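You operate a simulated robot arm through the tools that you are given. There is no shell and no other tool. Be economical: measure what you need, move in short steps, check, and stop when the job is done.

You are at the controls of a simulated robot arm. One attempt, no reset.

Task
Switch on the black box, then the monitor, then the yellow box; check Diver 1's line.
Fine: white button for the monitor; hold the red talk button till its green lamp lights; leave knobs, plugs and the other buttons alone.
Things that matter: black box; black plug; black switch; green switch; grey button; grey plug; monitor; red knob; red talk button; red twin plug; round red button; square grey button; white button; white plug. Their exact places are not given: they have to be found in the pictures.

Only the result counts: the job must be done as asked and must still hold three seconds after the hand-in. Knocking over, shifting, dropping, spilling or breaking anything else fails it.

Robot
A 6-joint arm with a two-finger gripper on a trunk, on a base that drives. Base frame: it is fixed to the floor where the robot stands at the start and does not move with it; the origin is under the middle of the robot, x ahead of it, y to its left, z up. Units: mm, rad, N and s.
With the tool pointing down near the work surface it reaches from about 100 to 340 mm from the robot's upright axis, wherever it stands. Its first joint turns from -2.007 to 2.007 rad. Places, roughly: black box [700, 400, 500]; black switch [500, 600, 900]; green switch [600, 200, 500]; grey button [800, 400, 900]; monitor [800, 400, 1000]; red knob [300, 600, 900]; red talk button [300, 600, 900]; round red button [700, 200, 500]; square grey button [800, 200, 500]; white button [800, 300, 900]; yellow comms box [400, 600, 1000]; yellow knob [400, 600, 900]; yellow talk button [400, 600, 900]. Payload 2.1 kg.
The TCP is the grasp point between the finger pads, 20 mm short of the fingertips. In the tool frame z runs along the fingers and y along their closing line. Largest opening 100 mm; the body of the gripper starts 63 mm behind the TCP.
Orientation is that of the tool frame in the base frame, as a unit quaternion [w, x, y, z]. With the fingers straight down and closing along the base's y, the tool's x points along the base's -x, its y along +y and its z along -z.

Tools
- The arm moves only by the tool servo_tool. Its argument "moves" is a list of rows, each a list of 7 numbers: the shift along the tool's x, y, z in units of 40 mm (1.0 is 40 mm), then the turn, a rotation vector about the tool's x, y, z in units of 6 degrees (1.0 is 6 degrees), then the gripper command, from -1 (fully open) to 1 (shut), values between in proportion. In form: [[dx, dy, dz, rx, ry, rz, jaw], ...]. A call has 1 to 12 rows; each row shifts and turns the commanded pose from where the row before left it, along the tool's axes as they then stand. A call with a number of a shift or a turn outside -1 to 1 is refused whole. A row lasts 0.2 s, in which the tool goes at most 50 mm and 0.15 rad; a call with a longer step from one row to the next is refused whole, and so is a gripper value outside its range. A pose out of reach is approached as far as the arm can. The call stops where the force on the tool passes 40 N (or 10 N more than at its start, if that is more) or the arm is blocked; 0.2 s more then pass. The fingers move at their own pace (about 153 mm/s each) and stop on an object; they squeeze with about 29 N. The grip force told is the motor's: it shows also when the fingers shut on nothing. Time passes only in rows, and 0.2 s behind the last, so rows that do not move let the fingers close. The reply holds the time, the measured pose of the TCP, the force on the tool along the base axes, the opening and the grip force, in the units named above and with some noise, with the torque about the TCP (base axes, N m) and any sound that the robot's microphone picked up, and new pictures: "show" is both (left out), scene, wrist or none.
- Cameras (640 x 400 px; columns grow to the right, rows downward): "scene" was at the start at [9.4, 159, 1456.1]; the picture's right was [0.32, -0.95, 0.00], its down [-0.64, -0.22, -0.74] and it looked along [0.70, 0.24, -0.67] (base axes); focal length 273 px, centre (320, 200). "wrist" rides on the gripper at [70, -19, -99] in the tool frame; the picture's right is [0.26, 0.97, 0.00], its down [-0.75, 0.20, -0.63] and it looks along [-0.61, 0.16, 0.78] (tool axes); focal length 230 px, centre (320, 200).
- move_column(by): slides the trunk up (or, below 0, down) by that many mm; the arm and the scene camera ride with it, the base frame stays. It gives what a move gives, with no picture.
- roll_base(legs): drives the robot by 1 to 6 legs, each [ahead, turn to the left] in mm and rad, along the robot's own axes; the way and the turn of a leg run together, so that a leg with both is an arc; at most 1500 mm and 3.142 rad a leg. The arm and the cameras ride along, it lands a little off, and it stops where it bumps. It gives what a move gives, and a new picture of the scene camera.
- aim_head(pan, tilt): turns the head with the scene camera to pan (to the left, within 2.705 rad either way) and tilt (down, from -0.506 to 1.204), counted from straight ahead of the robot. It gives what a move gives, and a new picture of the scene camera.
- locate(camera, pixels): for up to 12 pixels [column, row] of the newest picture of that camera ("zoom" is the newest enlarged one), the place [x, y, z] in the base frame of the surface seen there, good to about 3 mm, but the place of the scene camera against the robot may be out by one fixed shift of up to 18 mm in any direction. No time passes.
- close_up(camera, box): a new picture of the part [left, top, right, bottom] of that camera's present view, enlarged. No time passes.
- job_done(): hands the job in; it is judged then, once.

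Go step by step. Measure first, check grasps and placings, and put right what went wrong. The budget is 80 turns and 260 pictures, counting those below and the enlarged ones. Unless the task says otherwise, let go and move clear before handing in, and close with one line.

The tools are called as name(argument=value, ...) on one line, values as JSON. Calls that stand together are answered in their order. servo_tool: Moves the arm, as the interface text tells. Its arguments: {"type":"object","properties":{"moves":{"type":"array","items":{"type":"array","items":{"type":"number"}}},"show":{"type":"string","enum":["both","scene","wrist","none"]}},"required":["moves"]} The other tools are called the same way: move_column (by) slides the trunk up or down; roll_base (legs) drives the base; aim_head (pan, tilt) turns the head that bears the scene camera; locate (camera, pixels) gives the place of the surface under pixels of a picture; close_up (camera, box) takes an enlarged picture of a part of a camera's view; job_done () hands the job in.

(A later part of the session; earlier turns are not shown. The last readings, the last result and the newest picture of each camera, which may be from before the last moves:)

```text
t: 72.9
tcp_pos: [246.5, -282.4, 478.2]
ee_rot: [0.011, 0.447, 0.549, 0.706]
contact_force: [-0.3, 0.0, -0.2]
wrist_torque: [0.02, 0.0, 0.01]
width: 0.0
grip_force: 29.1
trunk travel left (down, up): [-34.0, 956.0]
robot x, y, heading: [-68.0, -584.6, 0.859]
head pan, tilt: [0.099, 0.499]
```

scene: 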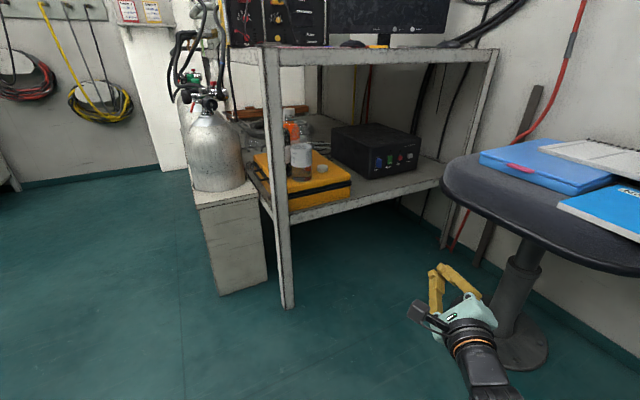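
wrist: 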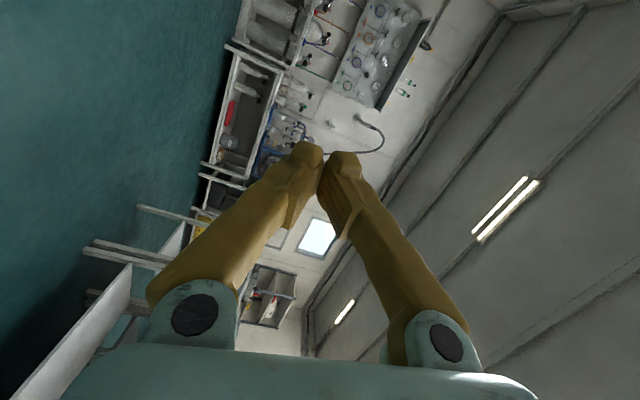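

close_up(camera="scene", box=[400, 240, 520, 315])

close_up(camera="scene", box=[320, 115, 440, 190])

locate(camera="scene", pixels=[[441, 192], [460, 208], [500, 225], [480, 170], [620, 270], [433, 270], [443, 266], [300, 178], [340, 183], [300, 210], [436, 185], [270, 60]])

```text
5.33 times, centred on (460, 278) of scene
```

zoom: 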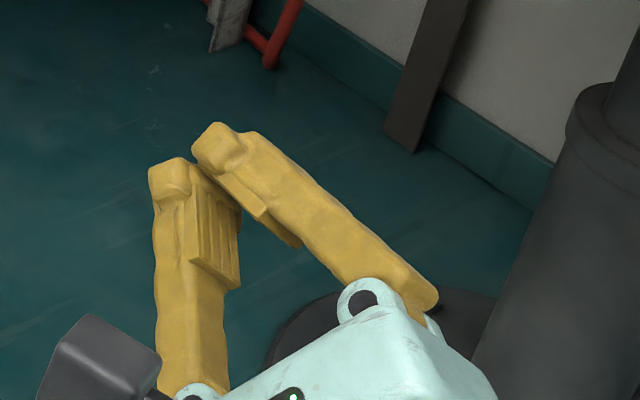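

```text
5.33 times, centred on (380, 152) of scene
```

zoom: 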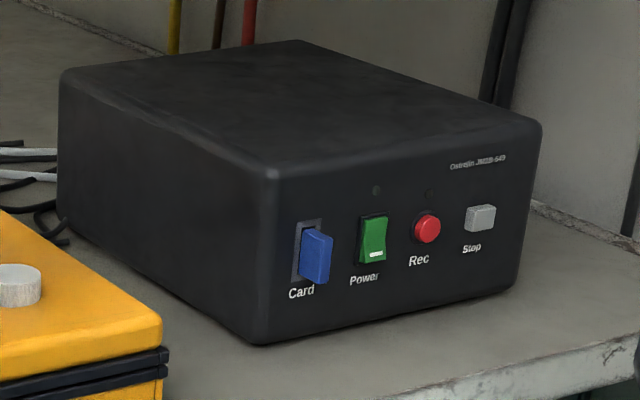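

```text
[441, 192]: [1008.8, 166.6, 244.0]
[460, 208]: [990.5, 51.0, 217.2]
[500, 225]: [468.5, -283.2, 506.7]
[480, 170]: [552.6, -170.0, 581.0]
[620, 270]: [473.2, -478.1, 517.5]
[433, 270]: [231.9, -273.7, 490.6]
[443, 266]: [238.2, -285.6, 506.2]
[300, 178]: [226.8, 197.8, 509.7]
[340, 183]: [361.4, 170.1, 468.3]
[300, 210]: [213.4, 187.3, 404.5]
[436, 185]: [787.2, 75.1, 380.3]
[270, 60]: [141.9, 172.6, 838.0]
```

Corridor is clear by the numbers; drive 440 mm forward, stopping about 150 mm short, and look.

roll_base(legs=[[430, 0]])

servo_tool(moves=[[0, 0, 0, 0, 0, 0, 1]], show="wrist")

```text
t: 75.5
tcp_pos: [518.0, 34.3, 478.2]
ee_rot: [0.011, 0.446, 0.55, 0.706]
contact_force: [-0.2, -0.3, 0.7]
wrist_torque: [-0.04, 0.0, 0.01]
width: 0.0
grip_force: 29.0
trunk travel left (down, up): [-34.0, 956.0]
robot x, y, heading: [204.5, -267.4, 0.861]
head pan, tilt: [0.099, 0.499]
```

scene: 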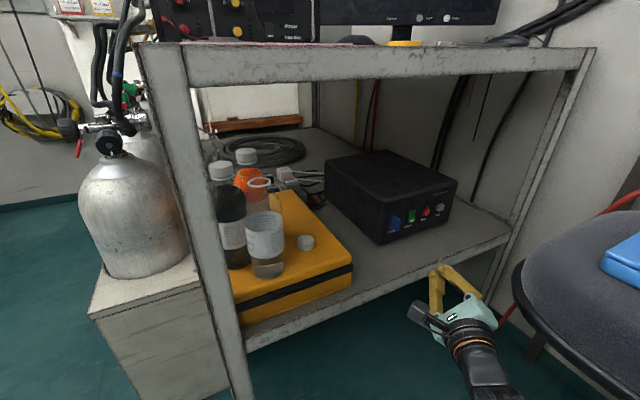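

```text
t: 75.9
tcp_pos: [518.3, 34.1, 479.4]
ee_rot: [0.01, 0.446, 0.55, 0.706]
contact_force: [-0.2, -0.6, 0.8]
wrist_torque: [0.03, -0.04, 0.05]
width: 0.3
grip_force: 29.4
trunk travel left (down, up): [-34.0, 956.0]
robot x, y, heading: [205.2, -264.4, 0.862]
head pan, tilt: [0.099, 0.499]
```

wrist: 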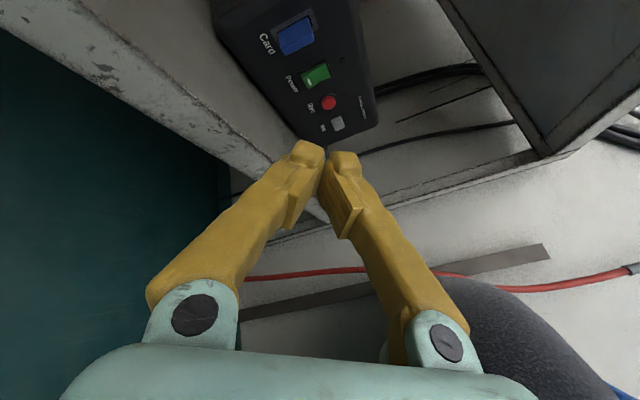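

close_up(camera="wrist", box=[240, 10, 390, 150])

locate(camera="wrist", pixels=[[316, 76], [308, 78], [324, 73], [328, 102], [337, 124], [296, 36], [308, 151], [340, 161], [200, 120], [350, 20], [372, 110]])

```text
2.86 times, centred on (315, 80) of wrist
```

zoom: 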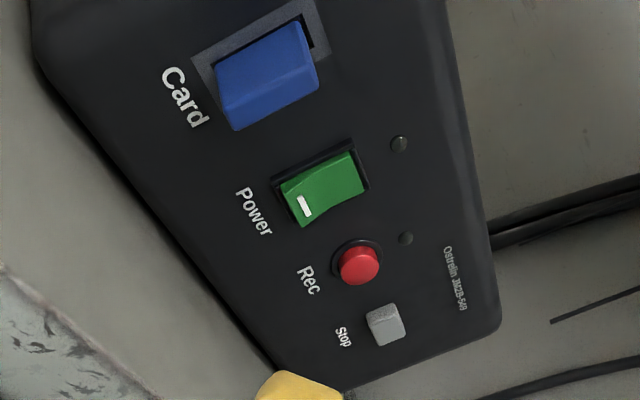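

```text
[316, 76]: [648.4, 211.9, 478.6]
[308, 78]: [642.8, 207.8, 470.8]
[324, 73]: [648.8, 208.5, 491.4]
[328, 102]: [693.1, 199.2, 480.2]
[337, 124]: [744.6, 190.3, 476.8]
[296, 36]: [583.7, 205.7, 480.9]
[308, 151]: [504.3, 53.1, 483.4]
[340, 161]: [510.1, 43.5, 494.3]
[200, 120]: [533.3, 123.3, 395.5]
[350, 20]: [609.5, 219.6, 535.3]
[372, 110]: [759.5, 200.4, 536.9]
```

Wrist camera puts the rocker's protruding lower half at ≈(645,207,467). Drive 145 mm further to stand ~45 mm off, then fine-position with the arm.

roll_base(legs=[[145, 0]])

servo_tool(moves=[[0, 0, 0, 0, 0, 0, 1]], show="wrist")

```text
t: 77.2
tcp_pos: [612.0, 143.9, 479.5]
ee_rot: [0.011, 0.446, 0.55, 0.706]
contact_force: [0.5, 0.0, 0.9]
wrist_torque: [0.0, -0.01, -0.04]
width: 0.0
grip_force: 29.2
trunk travel left (down, up): [-34.0, 956.0]
robot x, y, heading: [296.9, -159.0, 0.861]
head pan, tilt: [0.099, 0.499]
```

scene: 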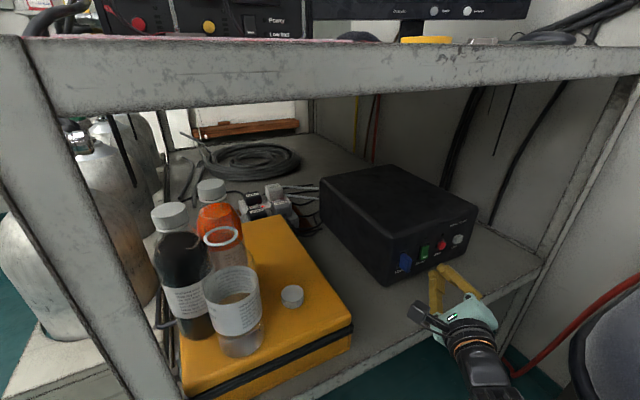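

```text
t: 77.7
tcp_pos: [612.6, 143.3, 478.5]
ee_rot: [0.011, 0.446, 0.55, 0.706]
contact_force: [-0.7, -0.4, -0.4]
wrist_torque: [-0.02, 0.03, -0.04]
width: 0.0
grip_force: 29.0
trunk travel left (down, up): [-34.0, 956.0]
robot x, y, heading: [299.2, -158.6, 0.863]
head pan, tilt: [0.099, 0.499]
```

wrist: 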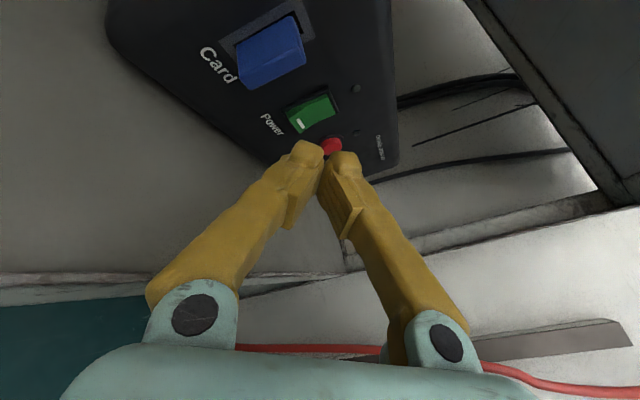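

close_up(camera="wrist", box=[260, 70, 380, 180])

locate(camera="wrist", pixels=[[314, 111], [299, 123], [330, 99], [304, 117], [333, 145], [310, 143], [345, 152], [320, 148], [270, 50], [357, 88]])

```text
3.64 times, centred on (320, 125) of wrist
```

zoom: 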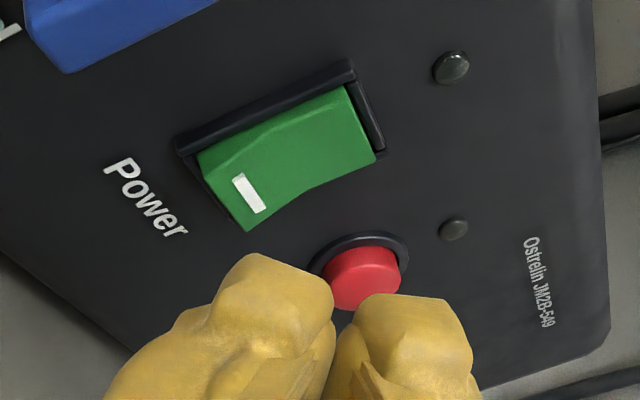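

```text
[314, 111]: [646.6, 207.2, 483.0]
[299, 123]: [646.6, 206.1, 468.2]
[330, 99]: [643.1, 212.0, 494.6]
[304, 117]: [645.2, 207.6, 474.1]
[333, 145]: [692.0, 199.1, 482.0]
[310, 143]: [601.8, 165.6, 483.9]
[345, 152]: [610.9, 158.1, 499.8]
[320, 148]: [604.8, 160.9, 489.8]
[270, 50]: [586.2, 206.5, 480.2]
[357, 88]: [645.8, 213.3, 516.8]
```

Confirmed: rocker lower half at ≈(646,207,470), red button 47 mm to its right. I shift to a standoff 30 mm in front of the lower half.

servo_tool(moves=[[-0.37, -0.01, 0, 0, 0, 0, 1], [0, 0, 0.28, 0, 0, 0, 1], [0, 0, 0.27, 0, 0, 0, 1]], show="wrist")

```text
t: 78.5
tcp_pos: [636.4, 153.9, 468.7]
ee_rot: [0.011, 0.447, 0.549, 0.706]
contact_force: [-0.9, 0.0, 0.2]
wrist_torque: [0.01, 0.04, 0.0]
width: 0.0
grip_force: 29.4
trunk travel left (down, up): [-34.0, 956.0]
robot x, y, heading: [298.5, -155.7, 0.859]
head pan, tilt: [0.099, 0.499]
```

wrist: 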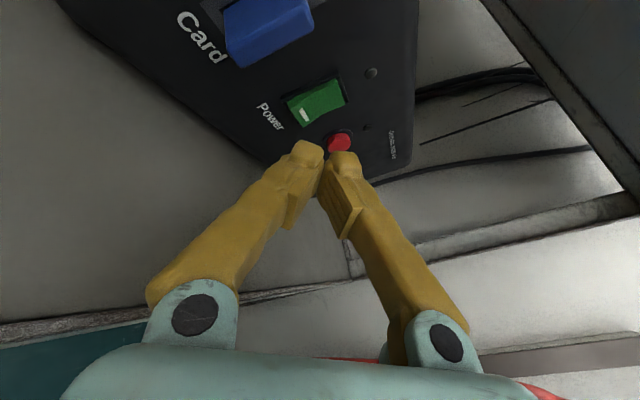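

Projection of the mark at (304,113) matches the picture, so aim is right. Press along the face normal in 5 mm steps.

servo_tool(moves=[[0.051, -0.04, 0.1065, 0, 0, 0, 1], [0.051, -0.04, 0.1065, 0, 0, 0, 1], [0.051, -0.04, 0.1065, 0, 0, 0, 1], [0.051, -0.04, 0.1065, 0, 0, 0, 1], [0.051, -0.04, 0.1065, 0, 0, 0, 1]], show="wrist")

```text
t: 79.7
tcp_pos: [639.0, 177.1, 468.1]
ee_rot: [0.011, 0.447, 0.551, 0.705]
contact_force: [0.7, 0.0, 0.2]
wrist_torque: [-0.01, 0.02, 0.01]
width: 0.2
grip_force: 29.0
trunk travel left (down, up): [-34.0, 956.0]
robot x, y, heading: [299.8, -159.6, 0.861]
head pan, tilt: [0.099, 0.499]
```

wrist: 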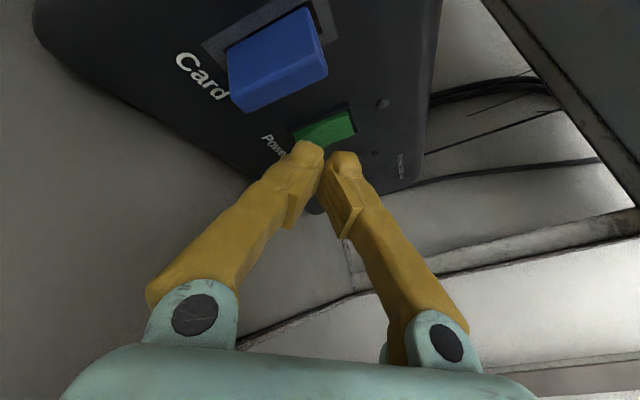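

servo_tool(moves=[[0.031, -0.024, 0.064, 0, 0, 0, 1], [0.031, -0.024, 0.064, 0, 0, 0, 1], [0.031, -0.024, 0.064, 0, 0, 0, 1], [0.031, -0.024, 0.064, 0, 0, 0, 1]], show="wrist")

```text
t: 80.7
tcp_pos: [644.4, 186.3, 469.7]
ee_rot: [0.009, 0.445, 0.552, 0.705]
contact_force: [-0.6, -1.9, -0.8]
wrist_torque: [-0.01, -0.04, 0.06]
width: 0.0
grip_force: 28.6
out of reach, approached as far as the arm can: row 4
trunk travel left (down, up): [-34.0, 956.0]
robot x, y, heading: [298.5, -157.1, 0.865]
head pan, tilt: [0.099, 0.499]
```

wrist: 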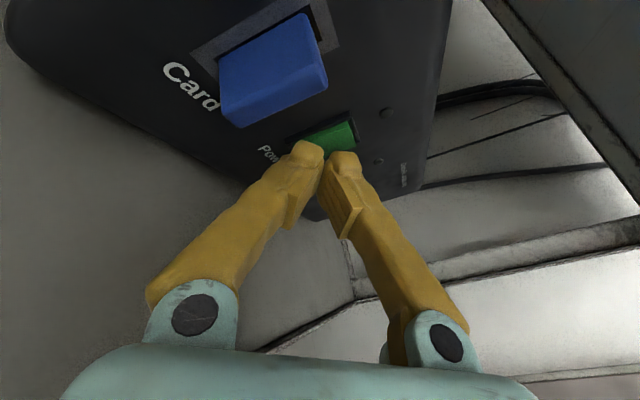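

Arm is at its reach limit just at contact (~2 N). Back off 30 mm, drive the base 25 mm closer, and recheck.

servo_tool(moves=[[-0.051, 0.04, -0.1065, 0, 0, 0, 1], [-0.051, 0.04, -0.1065, 0, 0, 0, 1], [-0.051, 0.04, -0.1065, 0, 0, 0, 1], [-0.051, 0.04, -0.1065, 0, 0, 0, 1], [-0.051, 0.04, -0.1065, 0, 0, 0, 1], [-0.051, 0.04, -0.1065, 0, 0, 0, 1], [-0.051, 0.04, -0.1065, 0, 0, 0, 1]], show="wrist")

roll_base(legs=[[25, 0]])

```text
t: 82.2
tcp_pos: [638.2, 150.1, 469.8]
ee_rot: [0.011, 0.446, 0.55, 0.706]
contact_force: [0.5, 0.1, 0.6]
wrist_torque: [0.0, 0.0, 0.03]
width: 0.0
grip_force: 28.9
trunk travel left (down, up): [-34.0, 956.0]
robot x, y, heading: [295.6, -161.0, 0.858]
head pan, tilt: [0.099, 0.499]
```

wrist: 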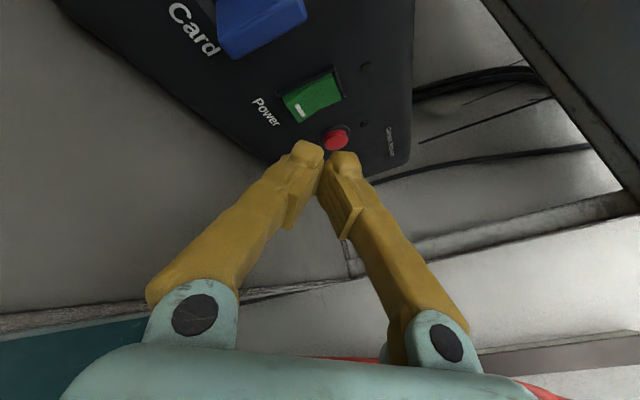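

```text
t: 83.1
tcp_pos: [654.8, 168.0, 469.8]
ee_rot: [0.011, 0.446, 0.549, 0.707]
contact_force: [-0.6, 0.1, -0.8]
wrist_torque: [0.03, 0.03, 0.02]
width: 0.0
grip_force: 28.9
trunk travel left (down, up): [-34.0, 956.0]
robot x, y, heading: [313.7, -135.2, 0.859]
head pan, tilt: [0.099, 0.499]
```

scene: 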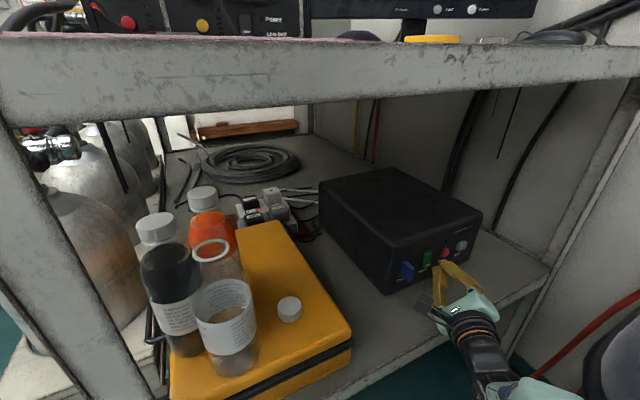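

servo_tool(moves=[[0.12, -0.095, -0.16, 0, 0, 0, 1], [0.117, -0.095, -0.16, 0, 0, 0, 1]], show="wrist")

```text
t: 83.7
tcp_pos: [637.1, 166.6, 471.0]
ee_rot: [0.011, 0.447, 0.549, 0.706]
contact_force: [0.8, 0.3, 0.8]
wrist_torque: [-0.02, 0.02, -0.02]
width: 0.0
grip_force: 28.7
trunk travel left (down, up): [-34.0, 956.0]
robot x, y, heading: [312.3, -137.2, 0.858]
head pan, tilt: [0.099, 0.499]
```

wrist: 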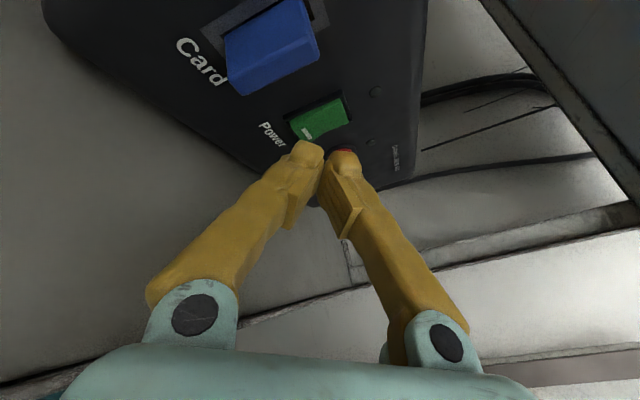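

servo_tool(moves=[[-0.046, -0.059, 0, 0, 0, 0, 1], [0.041, -0.032, 0.085, 0, 0, 0, 1], [0.041, -0.032, 0.085, 0, 0, 0, 1], [0.041, -0.032, 0.085, 0, 0, 0, 1], [0.041, -0.032, 0.085, 0, 0, 0, 1], [0.041, -0.032, 0.085, 0, 0, 0, 1], [0.041, -0.032, 0.085, 0, 0, 0, 1]], show="wrist")

```text
t: 85.3
tcp_pos: [642.8, 188.6, 467.2]
ee_rot: [0.01, 0.446, 0.551, 0.705]
contact_force: [-6.6, -11.5, -3.2]
wrist_torque: [-0.04, 0.01, 0.14]
width: 0.0
grip_force: 28.2
out of reach, approached as far as the arm can: row 7
trunk travel left (down, up): [-34.0, 956.0]
robot x, y, heading: [315.6, -138.1, 0.86]
head pan, tilt: [0.099, 0.499]
```

wrist: 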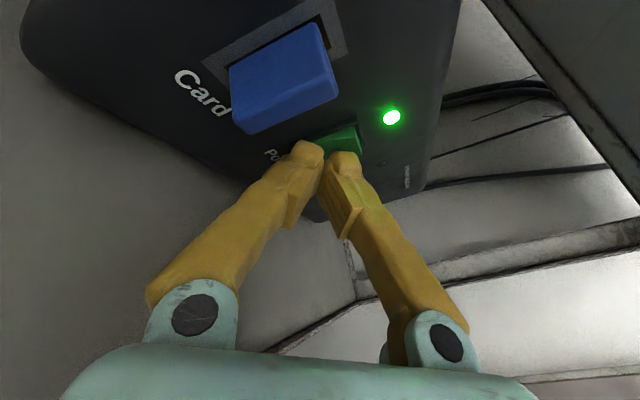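

The power lamp (391,116) lights green: the black box is on. Retreat along the normal, then reverse the base.

servo_tool(moves=[[-0.051, 0.04, -0.1065, 0, 0, 0, 1], [-0.051, 0.04, -0.1065, 0, 0, 0, 1], [-0.051, 0.04, -0.1065, 0, 0, 0, 1], [-0.051, 0.04, -0.1065, 0, 0, 0, 1], [-0.051, 0.04, -0.1065, 0, 0, 0, 1], [-0.051, 0.04, -0.1065, 0, 0, 0, 1]], show="wrist")

roll_base(legs=[[-500, 0]])

close_up(camera="scene", box=[300, 100, 460, 200])

```text
t: 86.7
tcp_pos: [637.2, 159.2, 467.4]
ee_rot: [0.011, 0.446, 0.55, 0.706]
contact_force: [-0.2, -0.2, -0.5]
wrist_torque: [0.0, 0.02, 0.01]
width: 0.2
grip_force: 28.6
trunk travel left (down, up): [-34.0, 956.0]
robot x, y, heading: [318.9, -138.1, 0.856]
head pan, tilt: [0.099, 0.499]
```

wrist: 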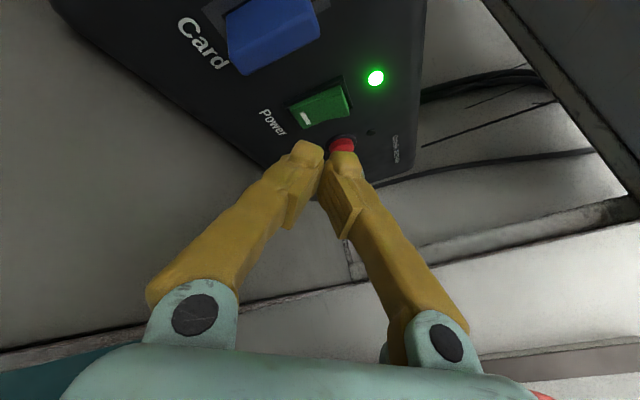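

```text
t: 89.6
tcp_pos: [311.7, -220.0, 467.9]
ee_rot: [0.011, 0.446, 0.55, 0.706]
contact_force: [0.3, 1.4, 0.2]
wrist_torque: [0.0, -0.01, -0.01]
width: 0.1
grip_force: 28.6
trunk travel left (down, up): [-34.0, 956.0]
robot x, y, heading: [-9.6, -517.2, 0.862]
head pan, tilt: [0.099, 0.499]
```

scene: 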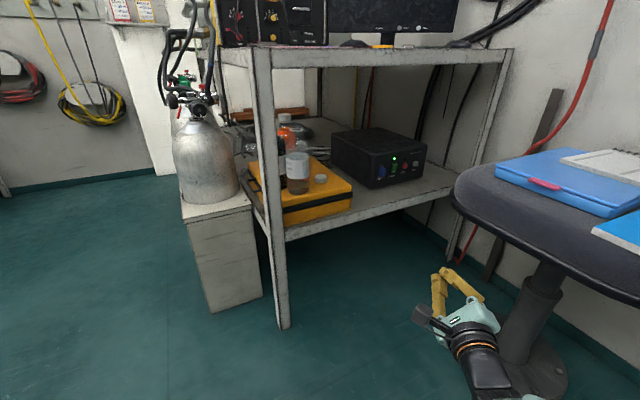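

```text
4.00 times, centred on (380, 150) of scene
```

zoom: 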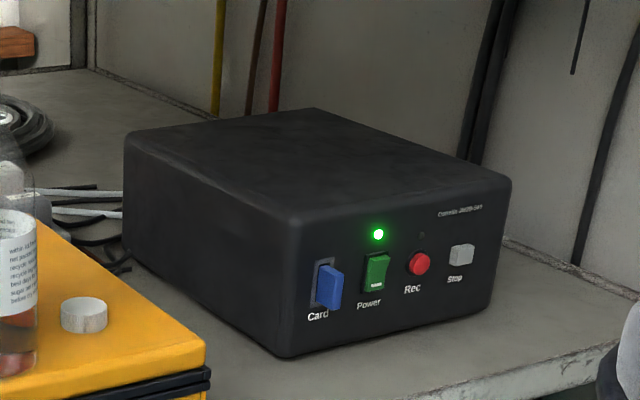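

Black box is on with only the power lamp lit and nothing disturbed. For the monitor I need more reach, so I raise the column and test the forward reach in free air.

move_column(by=400)

servo_tool(moves=[[0, 0, 0.5, 0, 0, 0, 1], [0, 0, 0.5, 0, 0, 0, 1], [0, 0, 0.5, 0, 0, 0, 1], [0, 0, 0.5, 0, 0, 0, 1], [0, 0, 0.5, 0, 0, 0, 1], [0, 0, 0.5, 0, 0, 0, 1]], show="none")

aim_head(pan=-0.2, tilt=0.8)

```text
t: 93.4
tcp_pos: [310.9, -219.3, 866.6]
ee_rot: [0.01, 0.446, 0.55, 0.706]
contact_force: [0.3, 0.9, 0.6]
wrist_torque: [-0.03, -0.02, -0.03]
width: 0.0
grip_force: 28.7
trunk travel left (down, up): [-434.0, 556.0]
robot x, y, heading: [-12.1, -519.3, 0.861]
head pan, tilt: [0.099, 0.499]
```

```text
t: 94.8
tcp_pos: [386.5, -129.0, 868.2]
ee_rot: [0.01, 0.445, 0.551, 0.706]
contact_force: [0.2, -0.1, -0.2]
wrist_torque: [0.0, 0.04, -0.03]
width: 0.0
grip_force: 28.9
trunk travel left (down, up): [-434.0, 556.0]
robot x, y, heading: [-11.1, -516.8, 0.86]
head pan, tilt: [0.099, 0.499]
```

```text
t: 95.6
tcp_pos: [387.1, -129.4, 867.3]
ee_rot: [0.011, 0.446, 0.55, 0.706]
contact_force: [1.2, 0.5, -0.4]
wrist_torque: [0.0, 0.02, 0.01]
width: 0.0
grip_force: 29.1
trunk travel left (down, up): [-434.0, 556.0]
robot x, y, heading: [-10.7, -519.7, 0.862]
head pan, tilt: [-0.201, 0.799]
```

scene: 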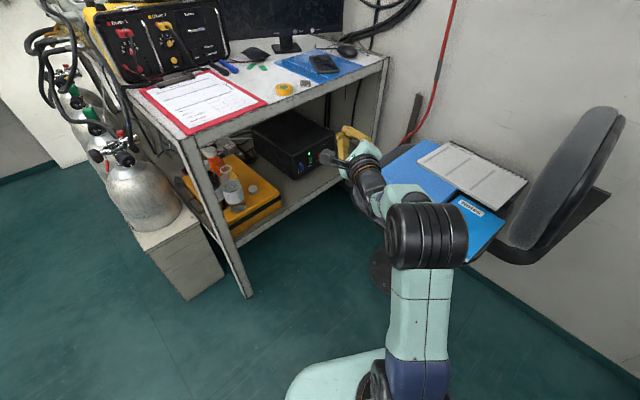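

Reach already 555 mm without a limit. Try further 60 mm and look at my trunk behind.

servo_tool(moves=[[0, 0, 0.5, 0, 0, 0, 1], [0, 0, 0.5, 0, 0, 0, 1], [0, 0, 0.5, 0, 0, 0, 1]], show="scene")

aim_head(pan=-1.5, tilt=1.0)

locate(camera="scene", pixels=[[320, 300], [200, 350], [100, 250], [450, 300], [320, 200], [320, 250], [250, 300], [400, 350], [500, 250]])

```text
t: 96.4
tcp_pos: [425.5, -81.5, 866.7]
ee_rot: [0.01, 0.446, 0.55, 0.706]
contact_force: [-0.5, -0.1, -0.1]
wrist_torque: [-0.04, -0.02, -0.03]
width: 0.0
grip_force: 29.1
trunk travel left (down, up): [-434.0, 556.0]
robot x, y, heading: [-10.3, -517.7, 0.861]
head pan, tilt: [-0.201, 0.799]
```

scene: 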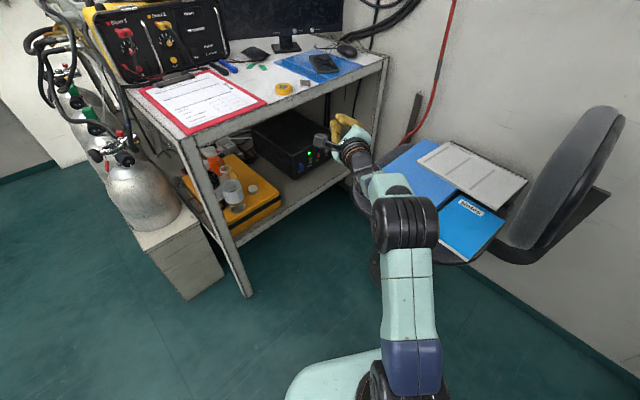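

```text
t: 97.9
tcp_pos: [424.5, -82.6, 865.2]
ee_rot: [0.011, 0.446, 0.549, 0.706]
contact_force: [0.0, -0.6, -0.4]
wrist_torque: [0.0, 0.01, -0.01]
width: 0.1
grip_force: 28.7
trunk travel left (down, up): [-434.0, 556.0]
robot x, y, heading: [-13.5, -520.0, 0.867]
head pan, tilt: [-1.499, 1.0]
```

scene: 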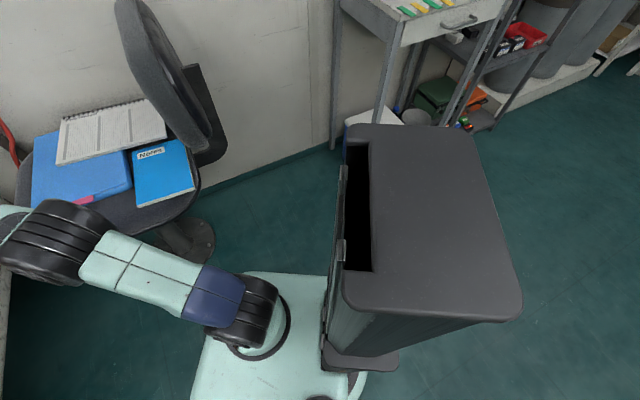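

```text
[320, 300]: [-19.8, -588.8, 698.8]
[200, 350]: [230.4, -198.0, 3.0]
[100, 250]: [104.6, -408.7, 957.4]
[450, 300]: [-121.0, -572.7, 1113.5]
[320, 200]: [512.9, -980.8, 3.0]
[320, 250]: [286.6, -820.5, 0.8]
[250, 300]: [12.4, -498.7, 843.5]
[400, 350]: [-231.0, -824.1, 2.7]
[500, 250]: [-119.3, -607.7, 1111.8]
```

Reach is 613 mm, enough. I roll the camera fully on top, raise the column further, and look at the monitor.

servo_tool(moves=[[0, 0, 0, 0, 0, 1, 1], [0, 0, 0, 0, 0, 1, 1], [0, 0, 0, 0, 0, 1, 1], [0, 0, 0, 0, 0, 1, 1], [0, 0, 0, 0, 0, 1, 1], [0, 0, 0, 0, 0, 1, 1], [0, 0, 0, 0, 0, 1, 1], [0, 0, 0, 0, 0, 1, 1], [0, 0, 0, 0, 0, 0.6, 1]], show="none")

move_column(by=110)

aim_head(pan=0.0, tilt=0.45)

close_up(camera="scene", box=[200, 60, 400, 200])

```text
t: 99.9
tcp_pos: [426.5, -82.6, 866.6]
ee_rot: [-0.299, 0.641, 0.3, 0.64]
contact_force: [0.3, 0.0, 0.8]
wrist_torque: [0.02, 0.0, -0.03]
width: 0.1
grip_force: 29.3
trunk travel left (down, up): [-434.0, 556.0]
robot x, y, heading: [-9.2, -519.3, 0.863]
head pan, tilt: [-1.499, 1.0]
```

```text
t: 101.3
tcp_pos: [425.9, -82.6, 976.2]
ee_rot: [-0.298, 0.641, 0.301, 0.64]
contact_force: [-0.4, 0.0, -0.7]
wrist_torque: [0.0, 0.02, -0.01]
width: 0.0
grip_force: 28.7
trunk travel left (down, up): [-544.0, 446.0]
robot x, y, heading: [-14.0, -518.5, 0.865]
head pan, tilt: [-1.499, 1.0]
```

```text
t: 102.9
tcp_pos: [426.0, -82.9, 976.3]
ee_rot: [-0.296, 0.642, 0.301, 0.64]
contact_force: [0.6, 0.8, 0.5]
wrist_torque: [0.0, -0.01, -0.02]
width: 0.4
grip_force: 28.6
trunk travel left (down, up): [-544.0, 446.0]
robot x, y, heading: [-10.5, -517.3, 0.857]
head pan, tilt: [0.0, 0.45]
```

scene: 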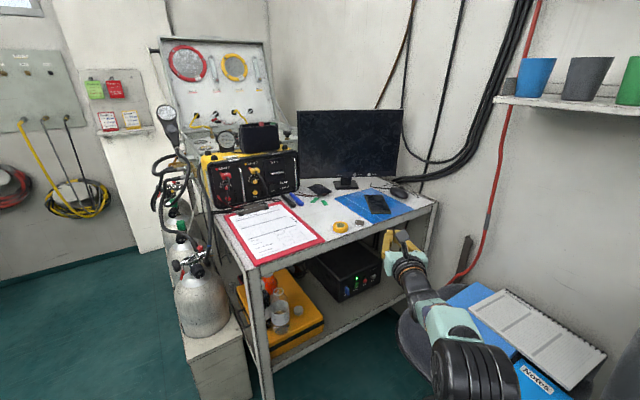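

```text
2.86 times, centred on (300, 130) of scene
```

zoom: 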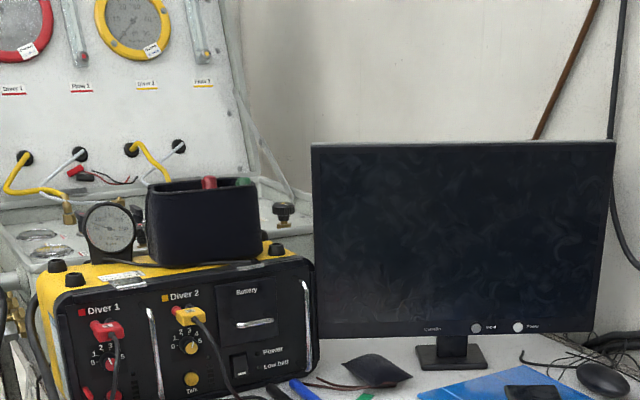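

locate(camera="zoom", pixels=[[476, 328], [518, 327], [330, 325], [595, 318], [330, 160], [600, 155], [450, 380], [600, 380], [530, 390], [238, 365], [455, 365], [490, 400]])

close_up(camera="scene", box=[330, 160, 410, 210])

```text
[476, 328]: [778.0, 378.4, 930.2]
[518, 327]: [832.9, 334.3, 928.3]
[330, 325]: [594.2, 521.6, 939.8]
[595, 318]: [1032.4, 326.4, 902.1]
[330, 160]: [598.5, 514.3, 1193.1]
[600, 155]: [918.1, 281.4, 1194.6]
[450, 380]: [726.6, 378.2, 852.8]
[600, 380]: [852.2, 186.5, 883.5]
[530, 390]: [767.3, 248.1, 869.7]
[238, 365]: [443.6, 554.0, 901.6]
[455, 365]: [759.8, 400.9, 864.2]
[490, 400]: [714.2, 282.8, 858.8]
```

```text
8.00 times, centred on (370, 185) of scene
```

zoom: 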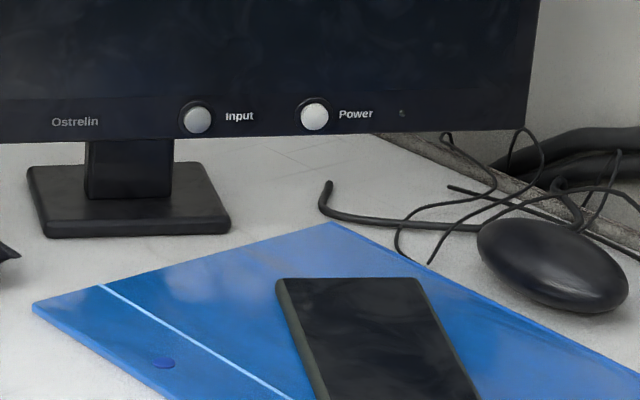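

Monitor face normal ≈(-0.59,-0.81), in line with the tool. White Power button ≈(838,343,929) after shift; grey Input is to its left. Drive in, keeping ~90 mm off.

roll_base(legs=[[300, -0.0], [180, 0]])

servo_tool(moves=[[0, 0, 0, 0, 0, 0, 1]], show="wrist")

```text
t: 106.1
tcp_pos: [737.8, 281.5, 976.4]
ee_rot: [-0.298, 0.641, 0.301, 0.64]
contact_force: [0.5, 0.2, 0.0]
wrist_torque: [0.02, -0.04, -0.03]
width: 0.1
grip_force: 29.2
trunk travel left (down, up): [-544.0, 446.0]
robot x, y, heading: [297.0, -156.4, 0.866]
head pan, tilt: [0.0, 0.45]
```

scene: 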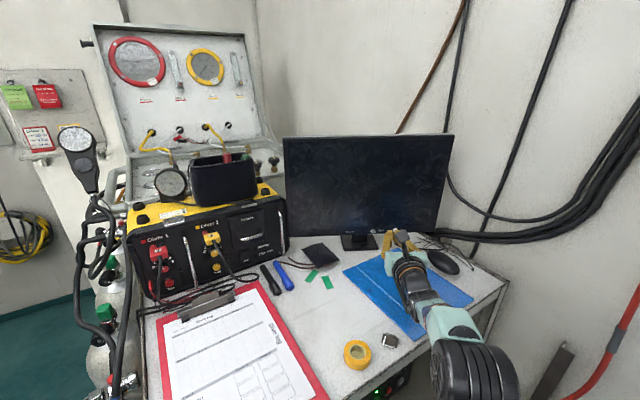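

```text
t: 106.5
tcp_pos: [738.0, 280.4, 976.4]
ee_rot: [-0.298, 0.641, 0.303, 0.639]
contact_force: [-0.9, -0.8, 0.5]
wrist_torque: [0.02, 0.02, 0.0]
width: 0.0
grip_force: 29.2
trunk travel left (down, up): [-544.0, 446.0]
robot x, y, heading: [300.8, -154.5, 0.861]
head pan, tilt: [0.0, 0.45]
```

wrist: 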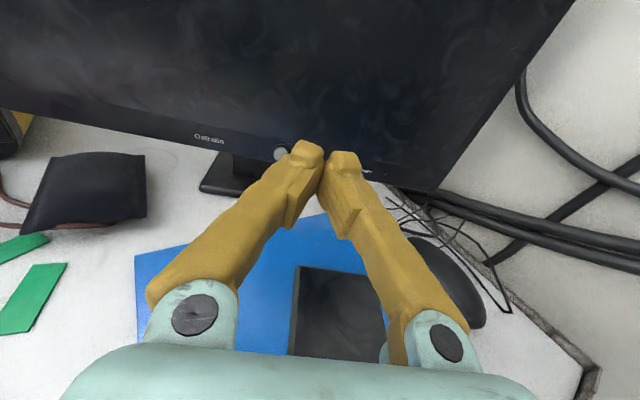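

servo_tool(moves=[[-0.375, 0.3, 0, 0, 0, 0, 1], [-0.375, 0.3, 0, 0, 0, 0, 1], [-0.375, 0.3, 0, 0, 0, 0, 1]], show="both")

```text
t: 107.3
tcp_pos: [765.8, 258.5, 931.7]
ee_rot: [-0.297, 0.642, 0.301, 0.64]
contact_force: [-0.6, 0.5, -0.1]
wrist_torque: [-0.02, -0.01, 0.01]
width: 0.0
grip_force: 28.8
trunk travel left (down, up): [-544.0, 446.0]
robot x, y, heading: [297.6, -150.5, 0.862]
head pan, tilt: [0.0, 0.45]
```

scene: 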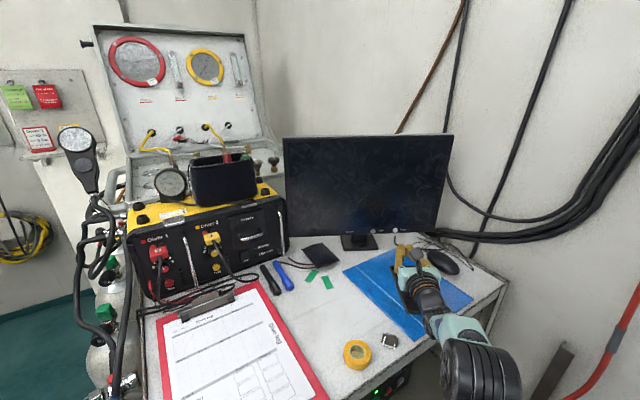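
wrist: 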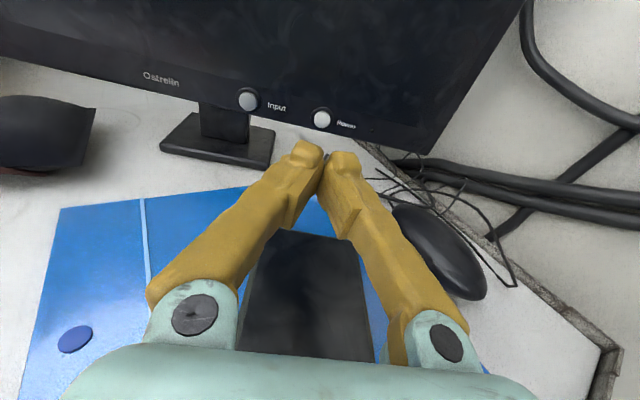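

locate(camera="wrist", pixels=[[322, 119], [319, 122], [325, 117], [248, 99], [340, 100], [200, 75], [310, 148], [342, 155]])

close_up(camera="wrist", box=[230, 70, 390, 180])

```text
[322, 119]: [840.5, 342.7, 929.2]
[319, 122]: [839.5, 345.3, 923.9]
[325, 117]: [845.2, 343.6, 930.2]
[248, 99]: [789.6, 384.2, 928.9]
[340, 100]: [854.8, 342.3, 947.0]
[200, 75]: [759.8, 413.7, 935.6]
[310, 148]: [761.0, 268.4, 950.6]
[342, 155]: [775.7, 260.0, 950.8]
```

```text
3.64 times, centred on (310, 125) of wrist
```

zoom: 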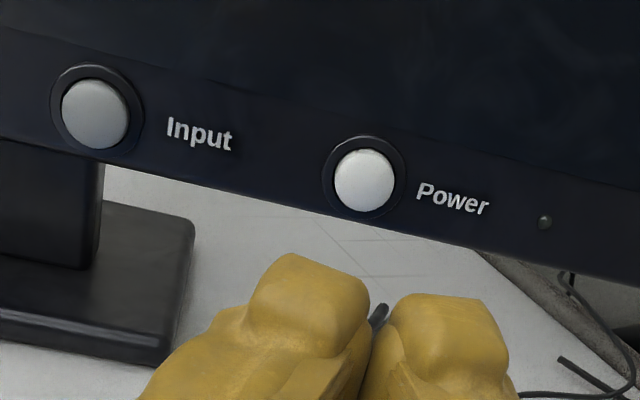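

White button at (841,343,928); tool axis passes 3 mm left and 3 mm above it. Correct and approach to ~15 mm.

servo_tool(moves=[[-0.08, 0.08, 0.3, 0, 0, 0, 1], [0, 0, 0.4, 0, 0, 0, 1], [0, 0, 0.4, 0, 0, 0, 1], [0, 0, 0.4, 0, 0, 0, 1], [0, 0, 0.4, 0, 0, 0, 1]], show="wrist")

```text
t: 108.5
tcp_pos: [817.7, 315.4, 927.4]
ee_rot: [-0.297, 0.642, 0.301, 0.639]
contact_force: [0.0, 0.4, 0.0]
wrist_torque: [-0.02, -0.02, -0.01]
width: 0.0
grip_force: 29.3
trunk travel left (down, up): [-544.0, 446.0]
robot x, y, heading: [298.6, -157.1, 0.856]
head pan, tilt: [0.0, 0.45]
```

wrist: 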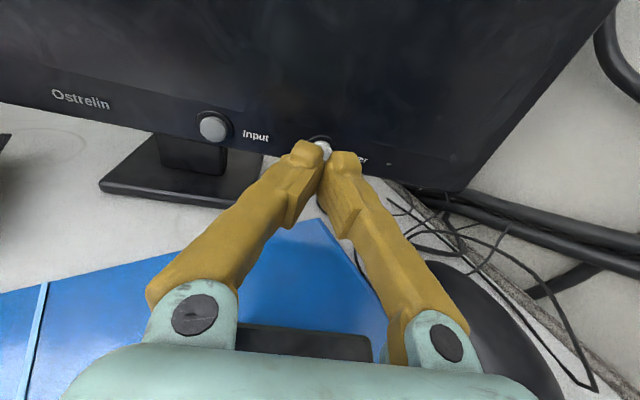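

Button sits centred between the tips (322,148). Press in 3 mm steps.

servo_tool(moves=[[0, 0, 0.1, 0, 0, 0, 1], [0, 0, 0.1, 0, 0, 0, 1], [0, 0, 0.075, 0, 0, 0, 1], [0, 0, 0.075, 0, 0, 0, 1]], show="wrist")

```text
t: 109.5
tcp_pos: [816.7, 317.0, 928.6]
ee_rot: [-0.297, 0.641, 0.301, 0.64]
contact_force: [0.2, 0.7, -0.3]
wrist_torque: [-0.02, 0.03, -0.01]
width: 0.0
grip_force: 29.0
out of reach, approached as far as the arm can: row 1, 2, 4
trunk travel left (down, up): [-544.0, 446.0]
robot x, y, heading: [299.5, -154.4, 0.861]
head pan, tilt: [0.0, 0.45]
```

wrist: 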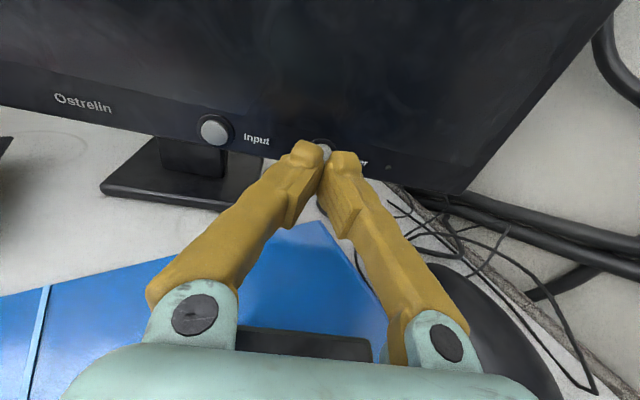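

Arm at full stretch. Withdraw 80 mm and drive the base 70 mm forward.

servo_tool(moves=[[0, 0, -0.5, 0, 0, 0, 1], [0, 0, -0.5, 0, 0, 0, 1], [0, 0, -0.5, 0, 0, 0, 1], [0, 0, -0.5, 0, 0, 0, 1]], show="none")

roll_base(legs=[[70, 0]])

servo_tool(moves=[[0, 0, 0, 0, 0, 0, 1]], show="wrist")

```text
t: 110.5
tcp_pos: [766.1, 253.4, 929.3]
ee_rot: [-0.297, 0.641, 0.301, 0.641]
contact_force: [-1.0, 0.2, -0.5]
wrist_torque: [0.03, 0.02, 0.0]
width: 0.1
grip_force: 28.7
trunk travel left (down, up): [-544.0, 446.0]
robot x, y, heading: [299.9, -158.3, 0.861]
head pan, tilt: [0.0, 0.45]
```

```text
t: 111.5
tcp_pos: [813.0, 307.8, 928.2]
ee_rot: [-0.298, 0.641, 0.301, 0.64]
contact_force: [0.2, -0.7, -0.3]
wrist_torque: [0.02, -0.04, 0.01]
width: 0.0
grip_force: 28.8
trunk travel left (down, up): [-544.0, 446.0]
robot x, y, heading: [346.9, -100.6, 0.859]
head pan, tilt: [0.0, 0.45]
```

scene: 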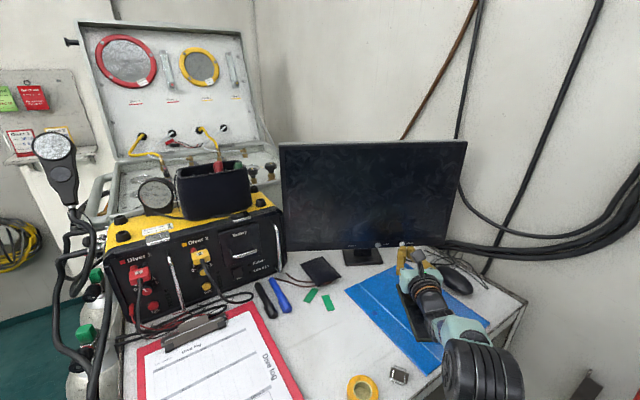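

```text
t: 111.9
tcp_pos: [811.2, 306.7, 928.9]
ee_rot: [-0.298, 0.641, 0.301, 0.64]
contact_force: [0.3, 0.3, 0.1]
wrist_torque: [-0.02, 0.01, -0.02]
width: 0.1
grip_force: 28.9
trunk travel left (down, up): [-544.0, 446.0]
robot x, y, heading: [347.0, -98.4, 0.862]
head pan, tilt: [0.0, 0.45]
```

wrist: 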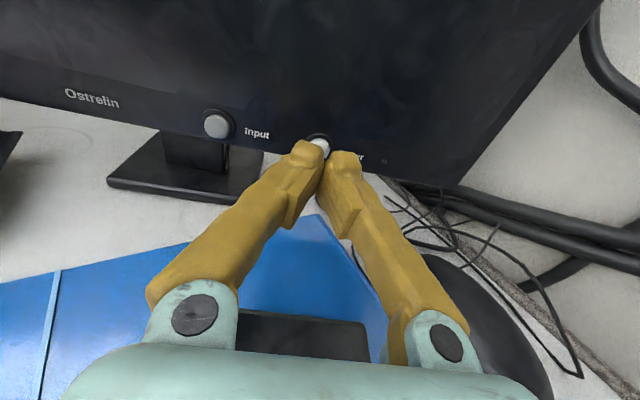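

servo_tool(moves=[[0, 0, 0.25, 0, 0, 0, 1], [0, 0, 0.2, 0, 0, 0, 1], [0, 0, 0.075, 0, 0, 0, 1], [0, 0, 0.075, 0, 0, 0, 1]], show="wrist")

```text
t: 112.9
tcp_pos: [828.3, 326.1, 929.5]
ee_rot: [-0.297, 0.641, 0.301, 0.64]
contact_force: [0.4, 0.4, -0.3]
wrist_torque: [0.02, 0.0, 0.01]
width: 0.0
grip_force: 29.0
trunk travel left (down, up): [-544.0, 446.0]
robot x, y, heading: [345.5, -98.4, 0.865]
head pan, tilt: [0.0, 0.45]
```

wrist: 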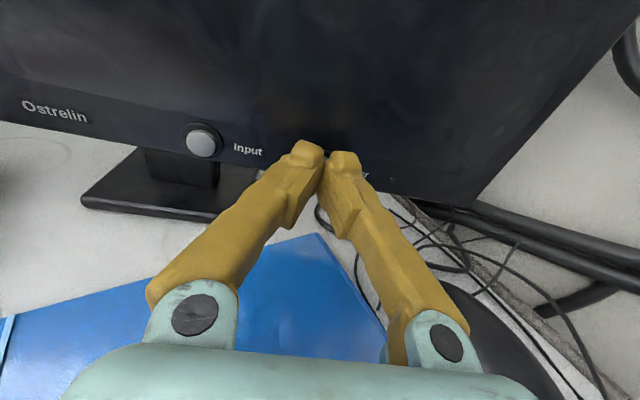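

servo_tool(moves=[[0, 0, 0.05, 0, 0, 0, 1], [0, 0, 0.05, 0, 0, 0, 1], [0, 0, 0.05, 0, 0, 0, 1]], show="wrist")

```text
t: 113.7
tcp_pos: [831.7, 331.6, 929.1]
ee_rot: [-0.298, 0.641, 0.301, 0.64]
contact_force: [0.4, 0.2, 0.3]
wrist_torque: [-0.04, -0.02, 0.01]
width: 0.0
grip_force: 29.3
trunk travel left (down, up): [-544.0, 446.0]
robot x, y, heading: [345.3, -99.8, 0.86]
head pan, tilt: [0.0, 0.45]
```

wrist: 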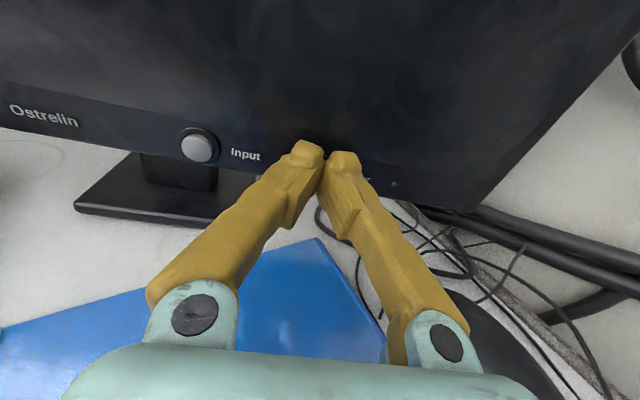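

servo_tool(moves=[[0, 0, 0.05, 0, 0, 0, 1], [0, 0, 0.05, 0, 0, 0, 1]], show="wrist")

close_up(camera="wrist", box=[260, 100, 420, 200])

```text
t: 114.3
tcp_pos: [833.9, 333.7, 929.7]
ee_rot: [-0.298, 0.641, 0.301, 0.64]
contact_force: [-1.3, -1.3, 1.0]
wrist_torque: [-0.01, 0.02, 0.0]
width: 0.0
grip_force: 28.9
trunk travel left (down, up): [-544.0, 446.0]
robot x, y, heading: [347.8, -103.2, 0.86]
head pan, tilt: [0.0, 0.45]
heard: click
```

wrist: 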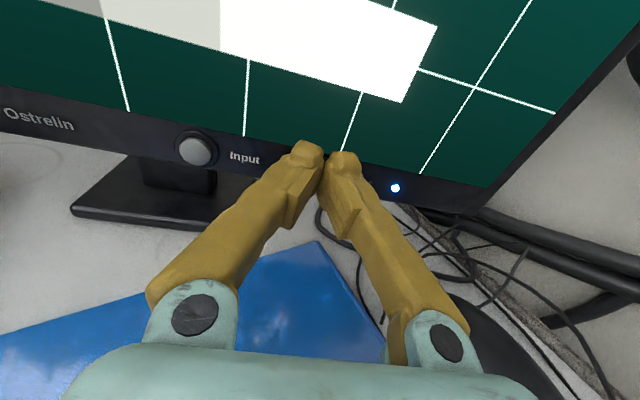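

```text
4.00 times, centred on (340, 150) of wrist
```

zoom: 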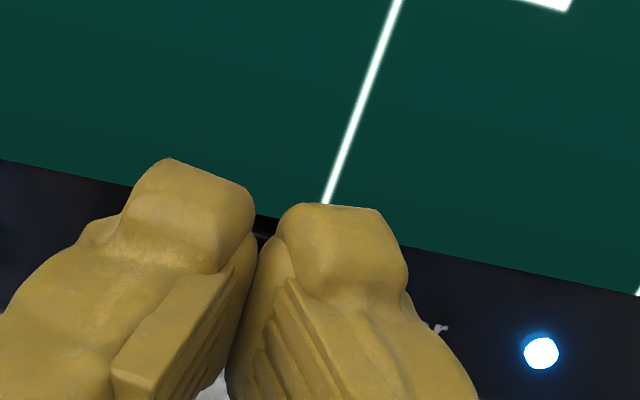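

Click heard, screen lit, blue lamp on (395,188): the monitor is on. Retreat straight back.

servo_tool(moves=[[0, 0, -0.5, 0, 0, 0, 1], [0, 0, -0.5, 0, 0, 0, 1], [0, 0, -0.5, 0, 0, 0, 1], [0, 0, -0.5, 0, 0, 0, 1], [0.3, 0, -0.5, 0, 0, 0, 1], [0.5, 0, -0.5, 0, 0, 0, 1], [0.5, 0, -0.5, 0, 0, 0, 1], [0.5, 0, -0.5, 0, 0, 0, 1]], show="none")

move_column(by=60)

aim_head(pan=0.3, tilt=0.45)

close_up(camera="scene", box=[180, 170, 420, 320])

```text
t: 116.1
tcp_pos: [729.3, 210.4, 1002.3]
ee_rot: [-0.298, 0.641, 0.301, 0.64]
contact_force: [-0.7, -0.6, -0.1]
wrist_torque: [0.04, 0.0, 0.01]
width: 0.2
grip_force: 29.1
trunk travel left (down, up): [-544.0, 446.0]
robot x, y, heading: [348.3, -104.2, 0.864]
head pan, tilt: [0.0, 0.45]
```

```text
t: 117.1
tcp_pos: [729.5, 210.7, 1060.9]
ee_rot: [-0.298, 0.641, 0.302, 0.64]
contact_force: [0.0, -0.6, 0.1]
wrist_torque: [-0.03, 0.01, 0.02]
width: 0.1
grip_force: 29.3
trunk travel left (down, up): [-604.0, 386.0]
robot x, y, heading: [345.7, -101.1, 0.862]
head pan, tilt: [0.0, 0.45]
```

```text
t: 117.9
tcp_pos: [731.2, 212.9, 1062.1]
ee_rot: [-0.297, 0.641, 0.301, 0.64]
contact_force: [0.6, -0.1, 0.8]
wrist_torque: [0.02, 0.01, -0.01]
width: 0.0
grip_force: 28.9
trunk travel left (down, up): [-604.0, 386.0]
robot x, y, heading: [341.6, -97.7, 0.865]
head pan, tilt: [0.3, 0.45]
```

scene: 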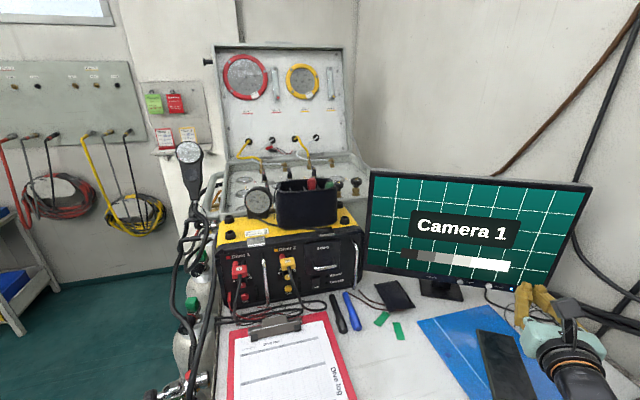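

```text
2.67 times, centred on (300, 245) of scene
```

zoom: 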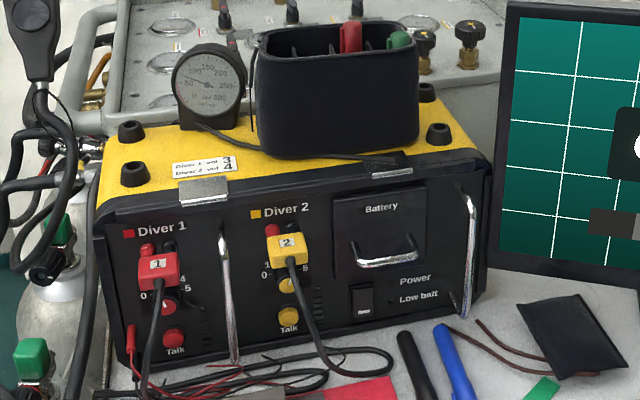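

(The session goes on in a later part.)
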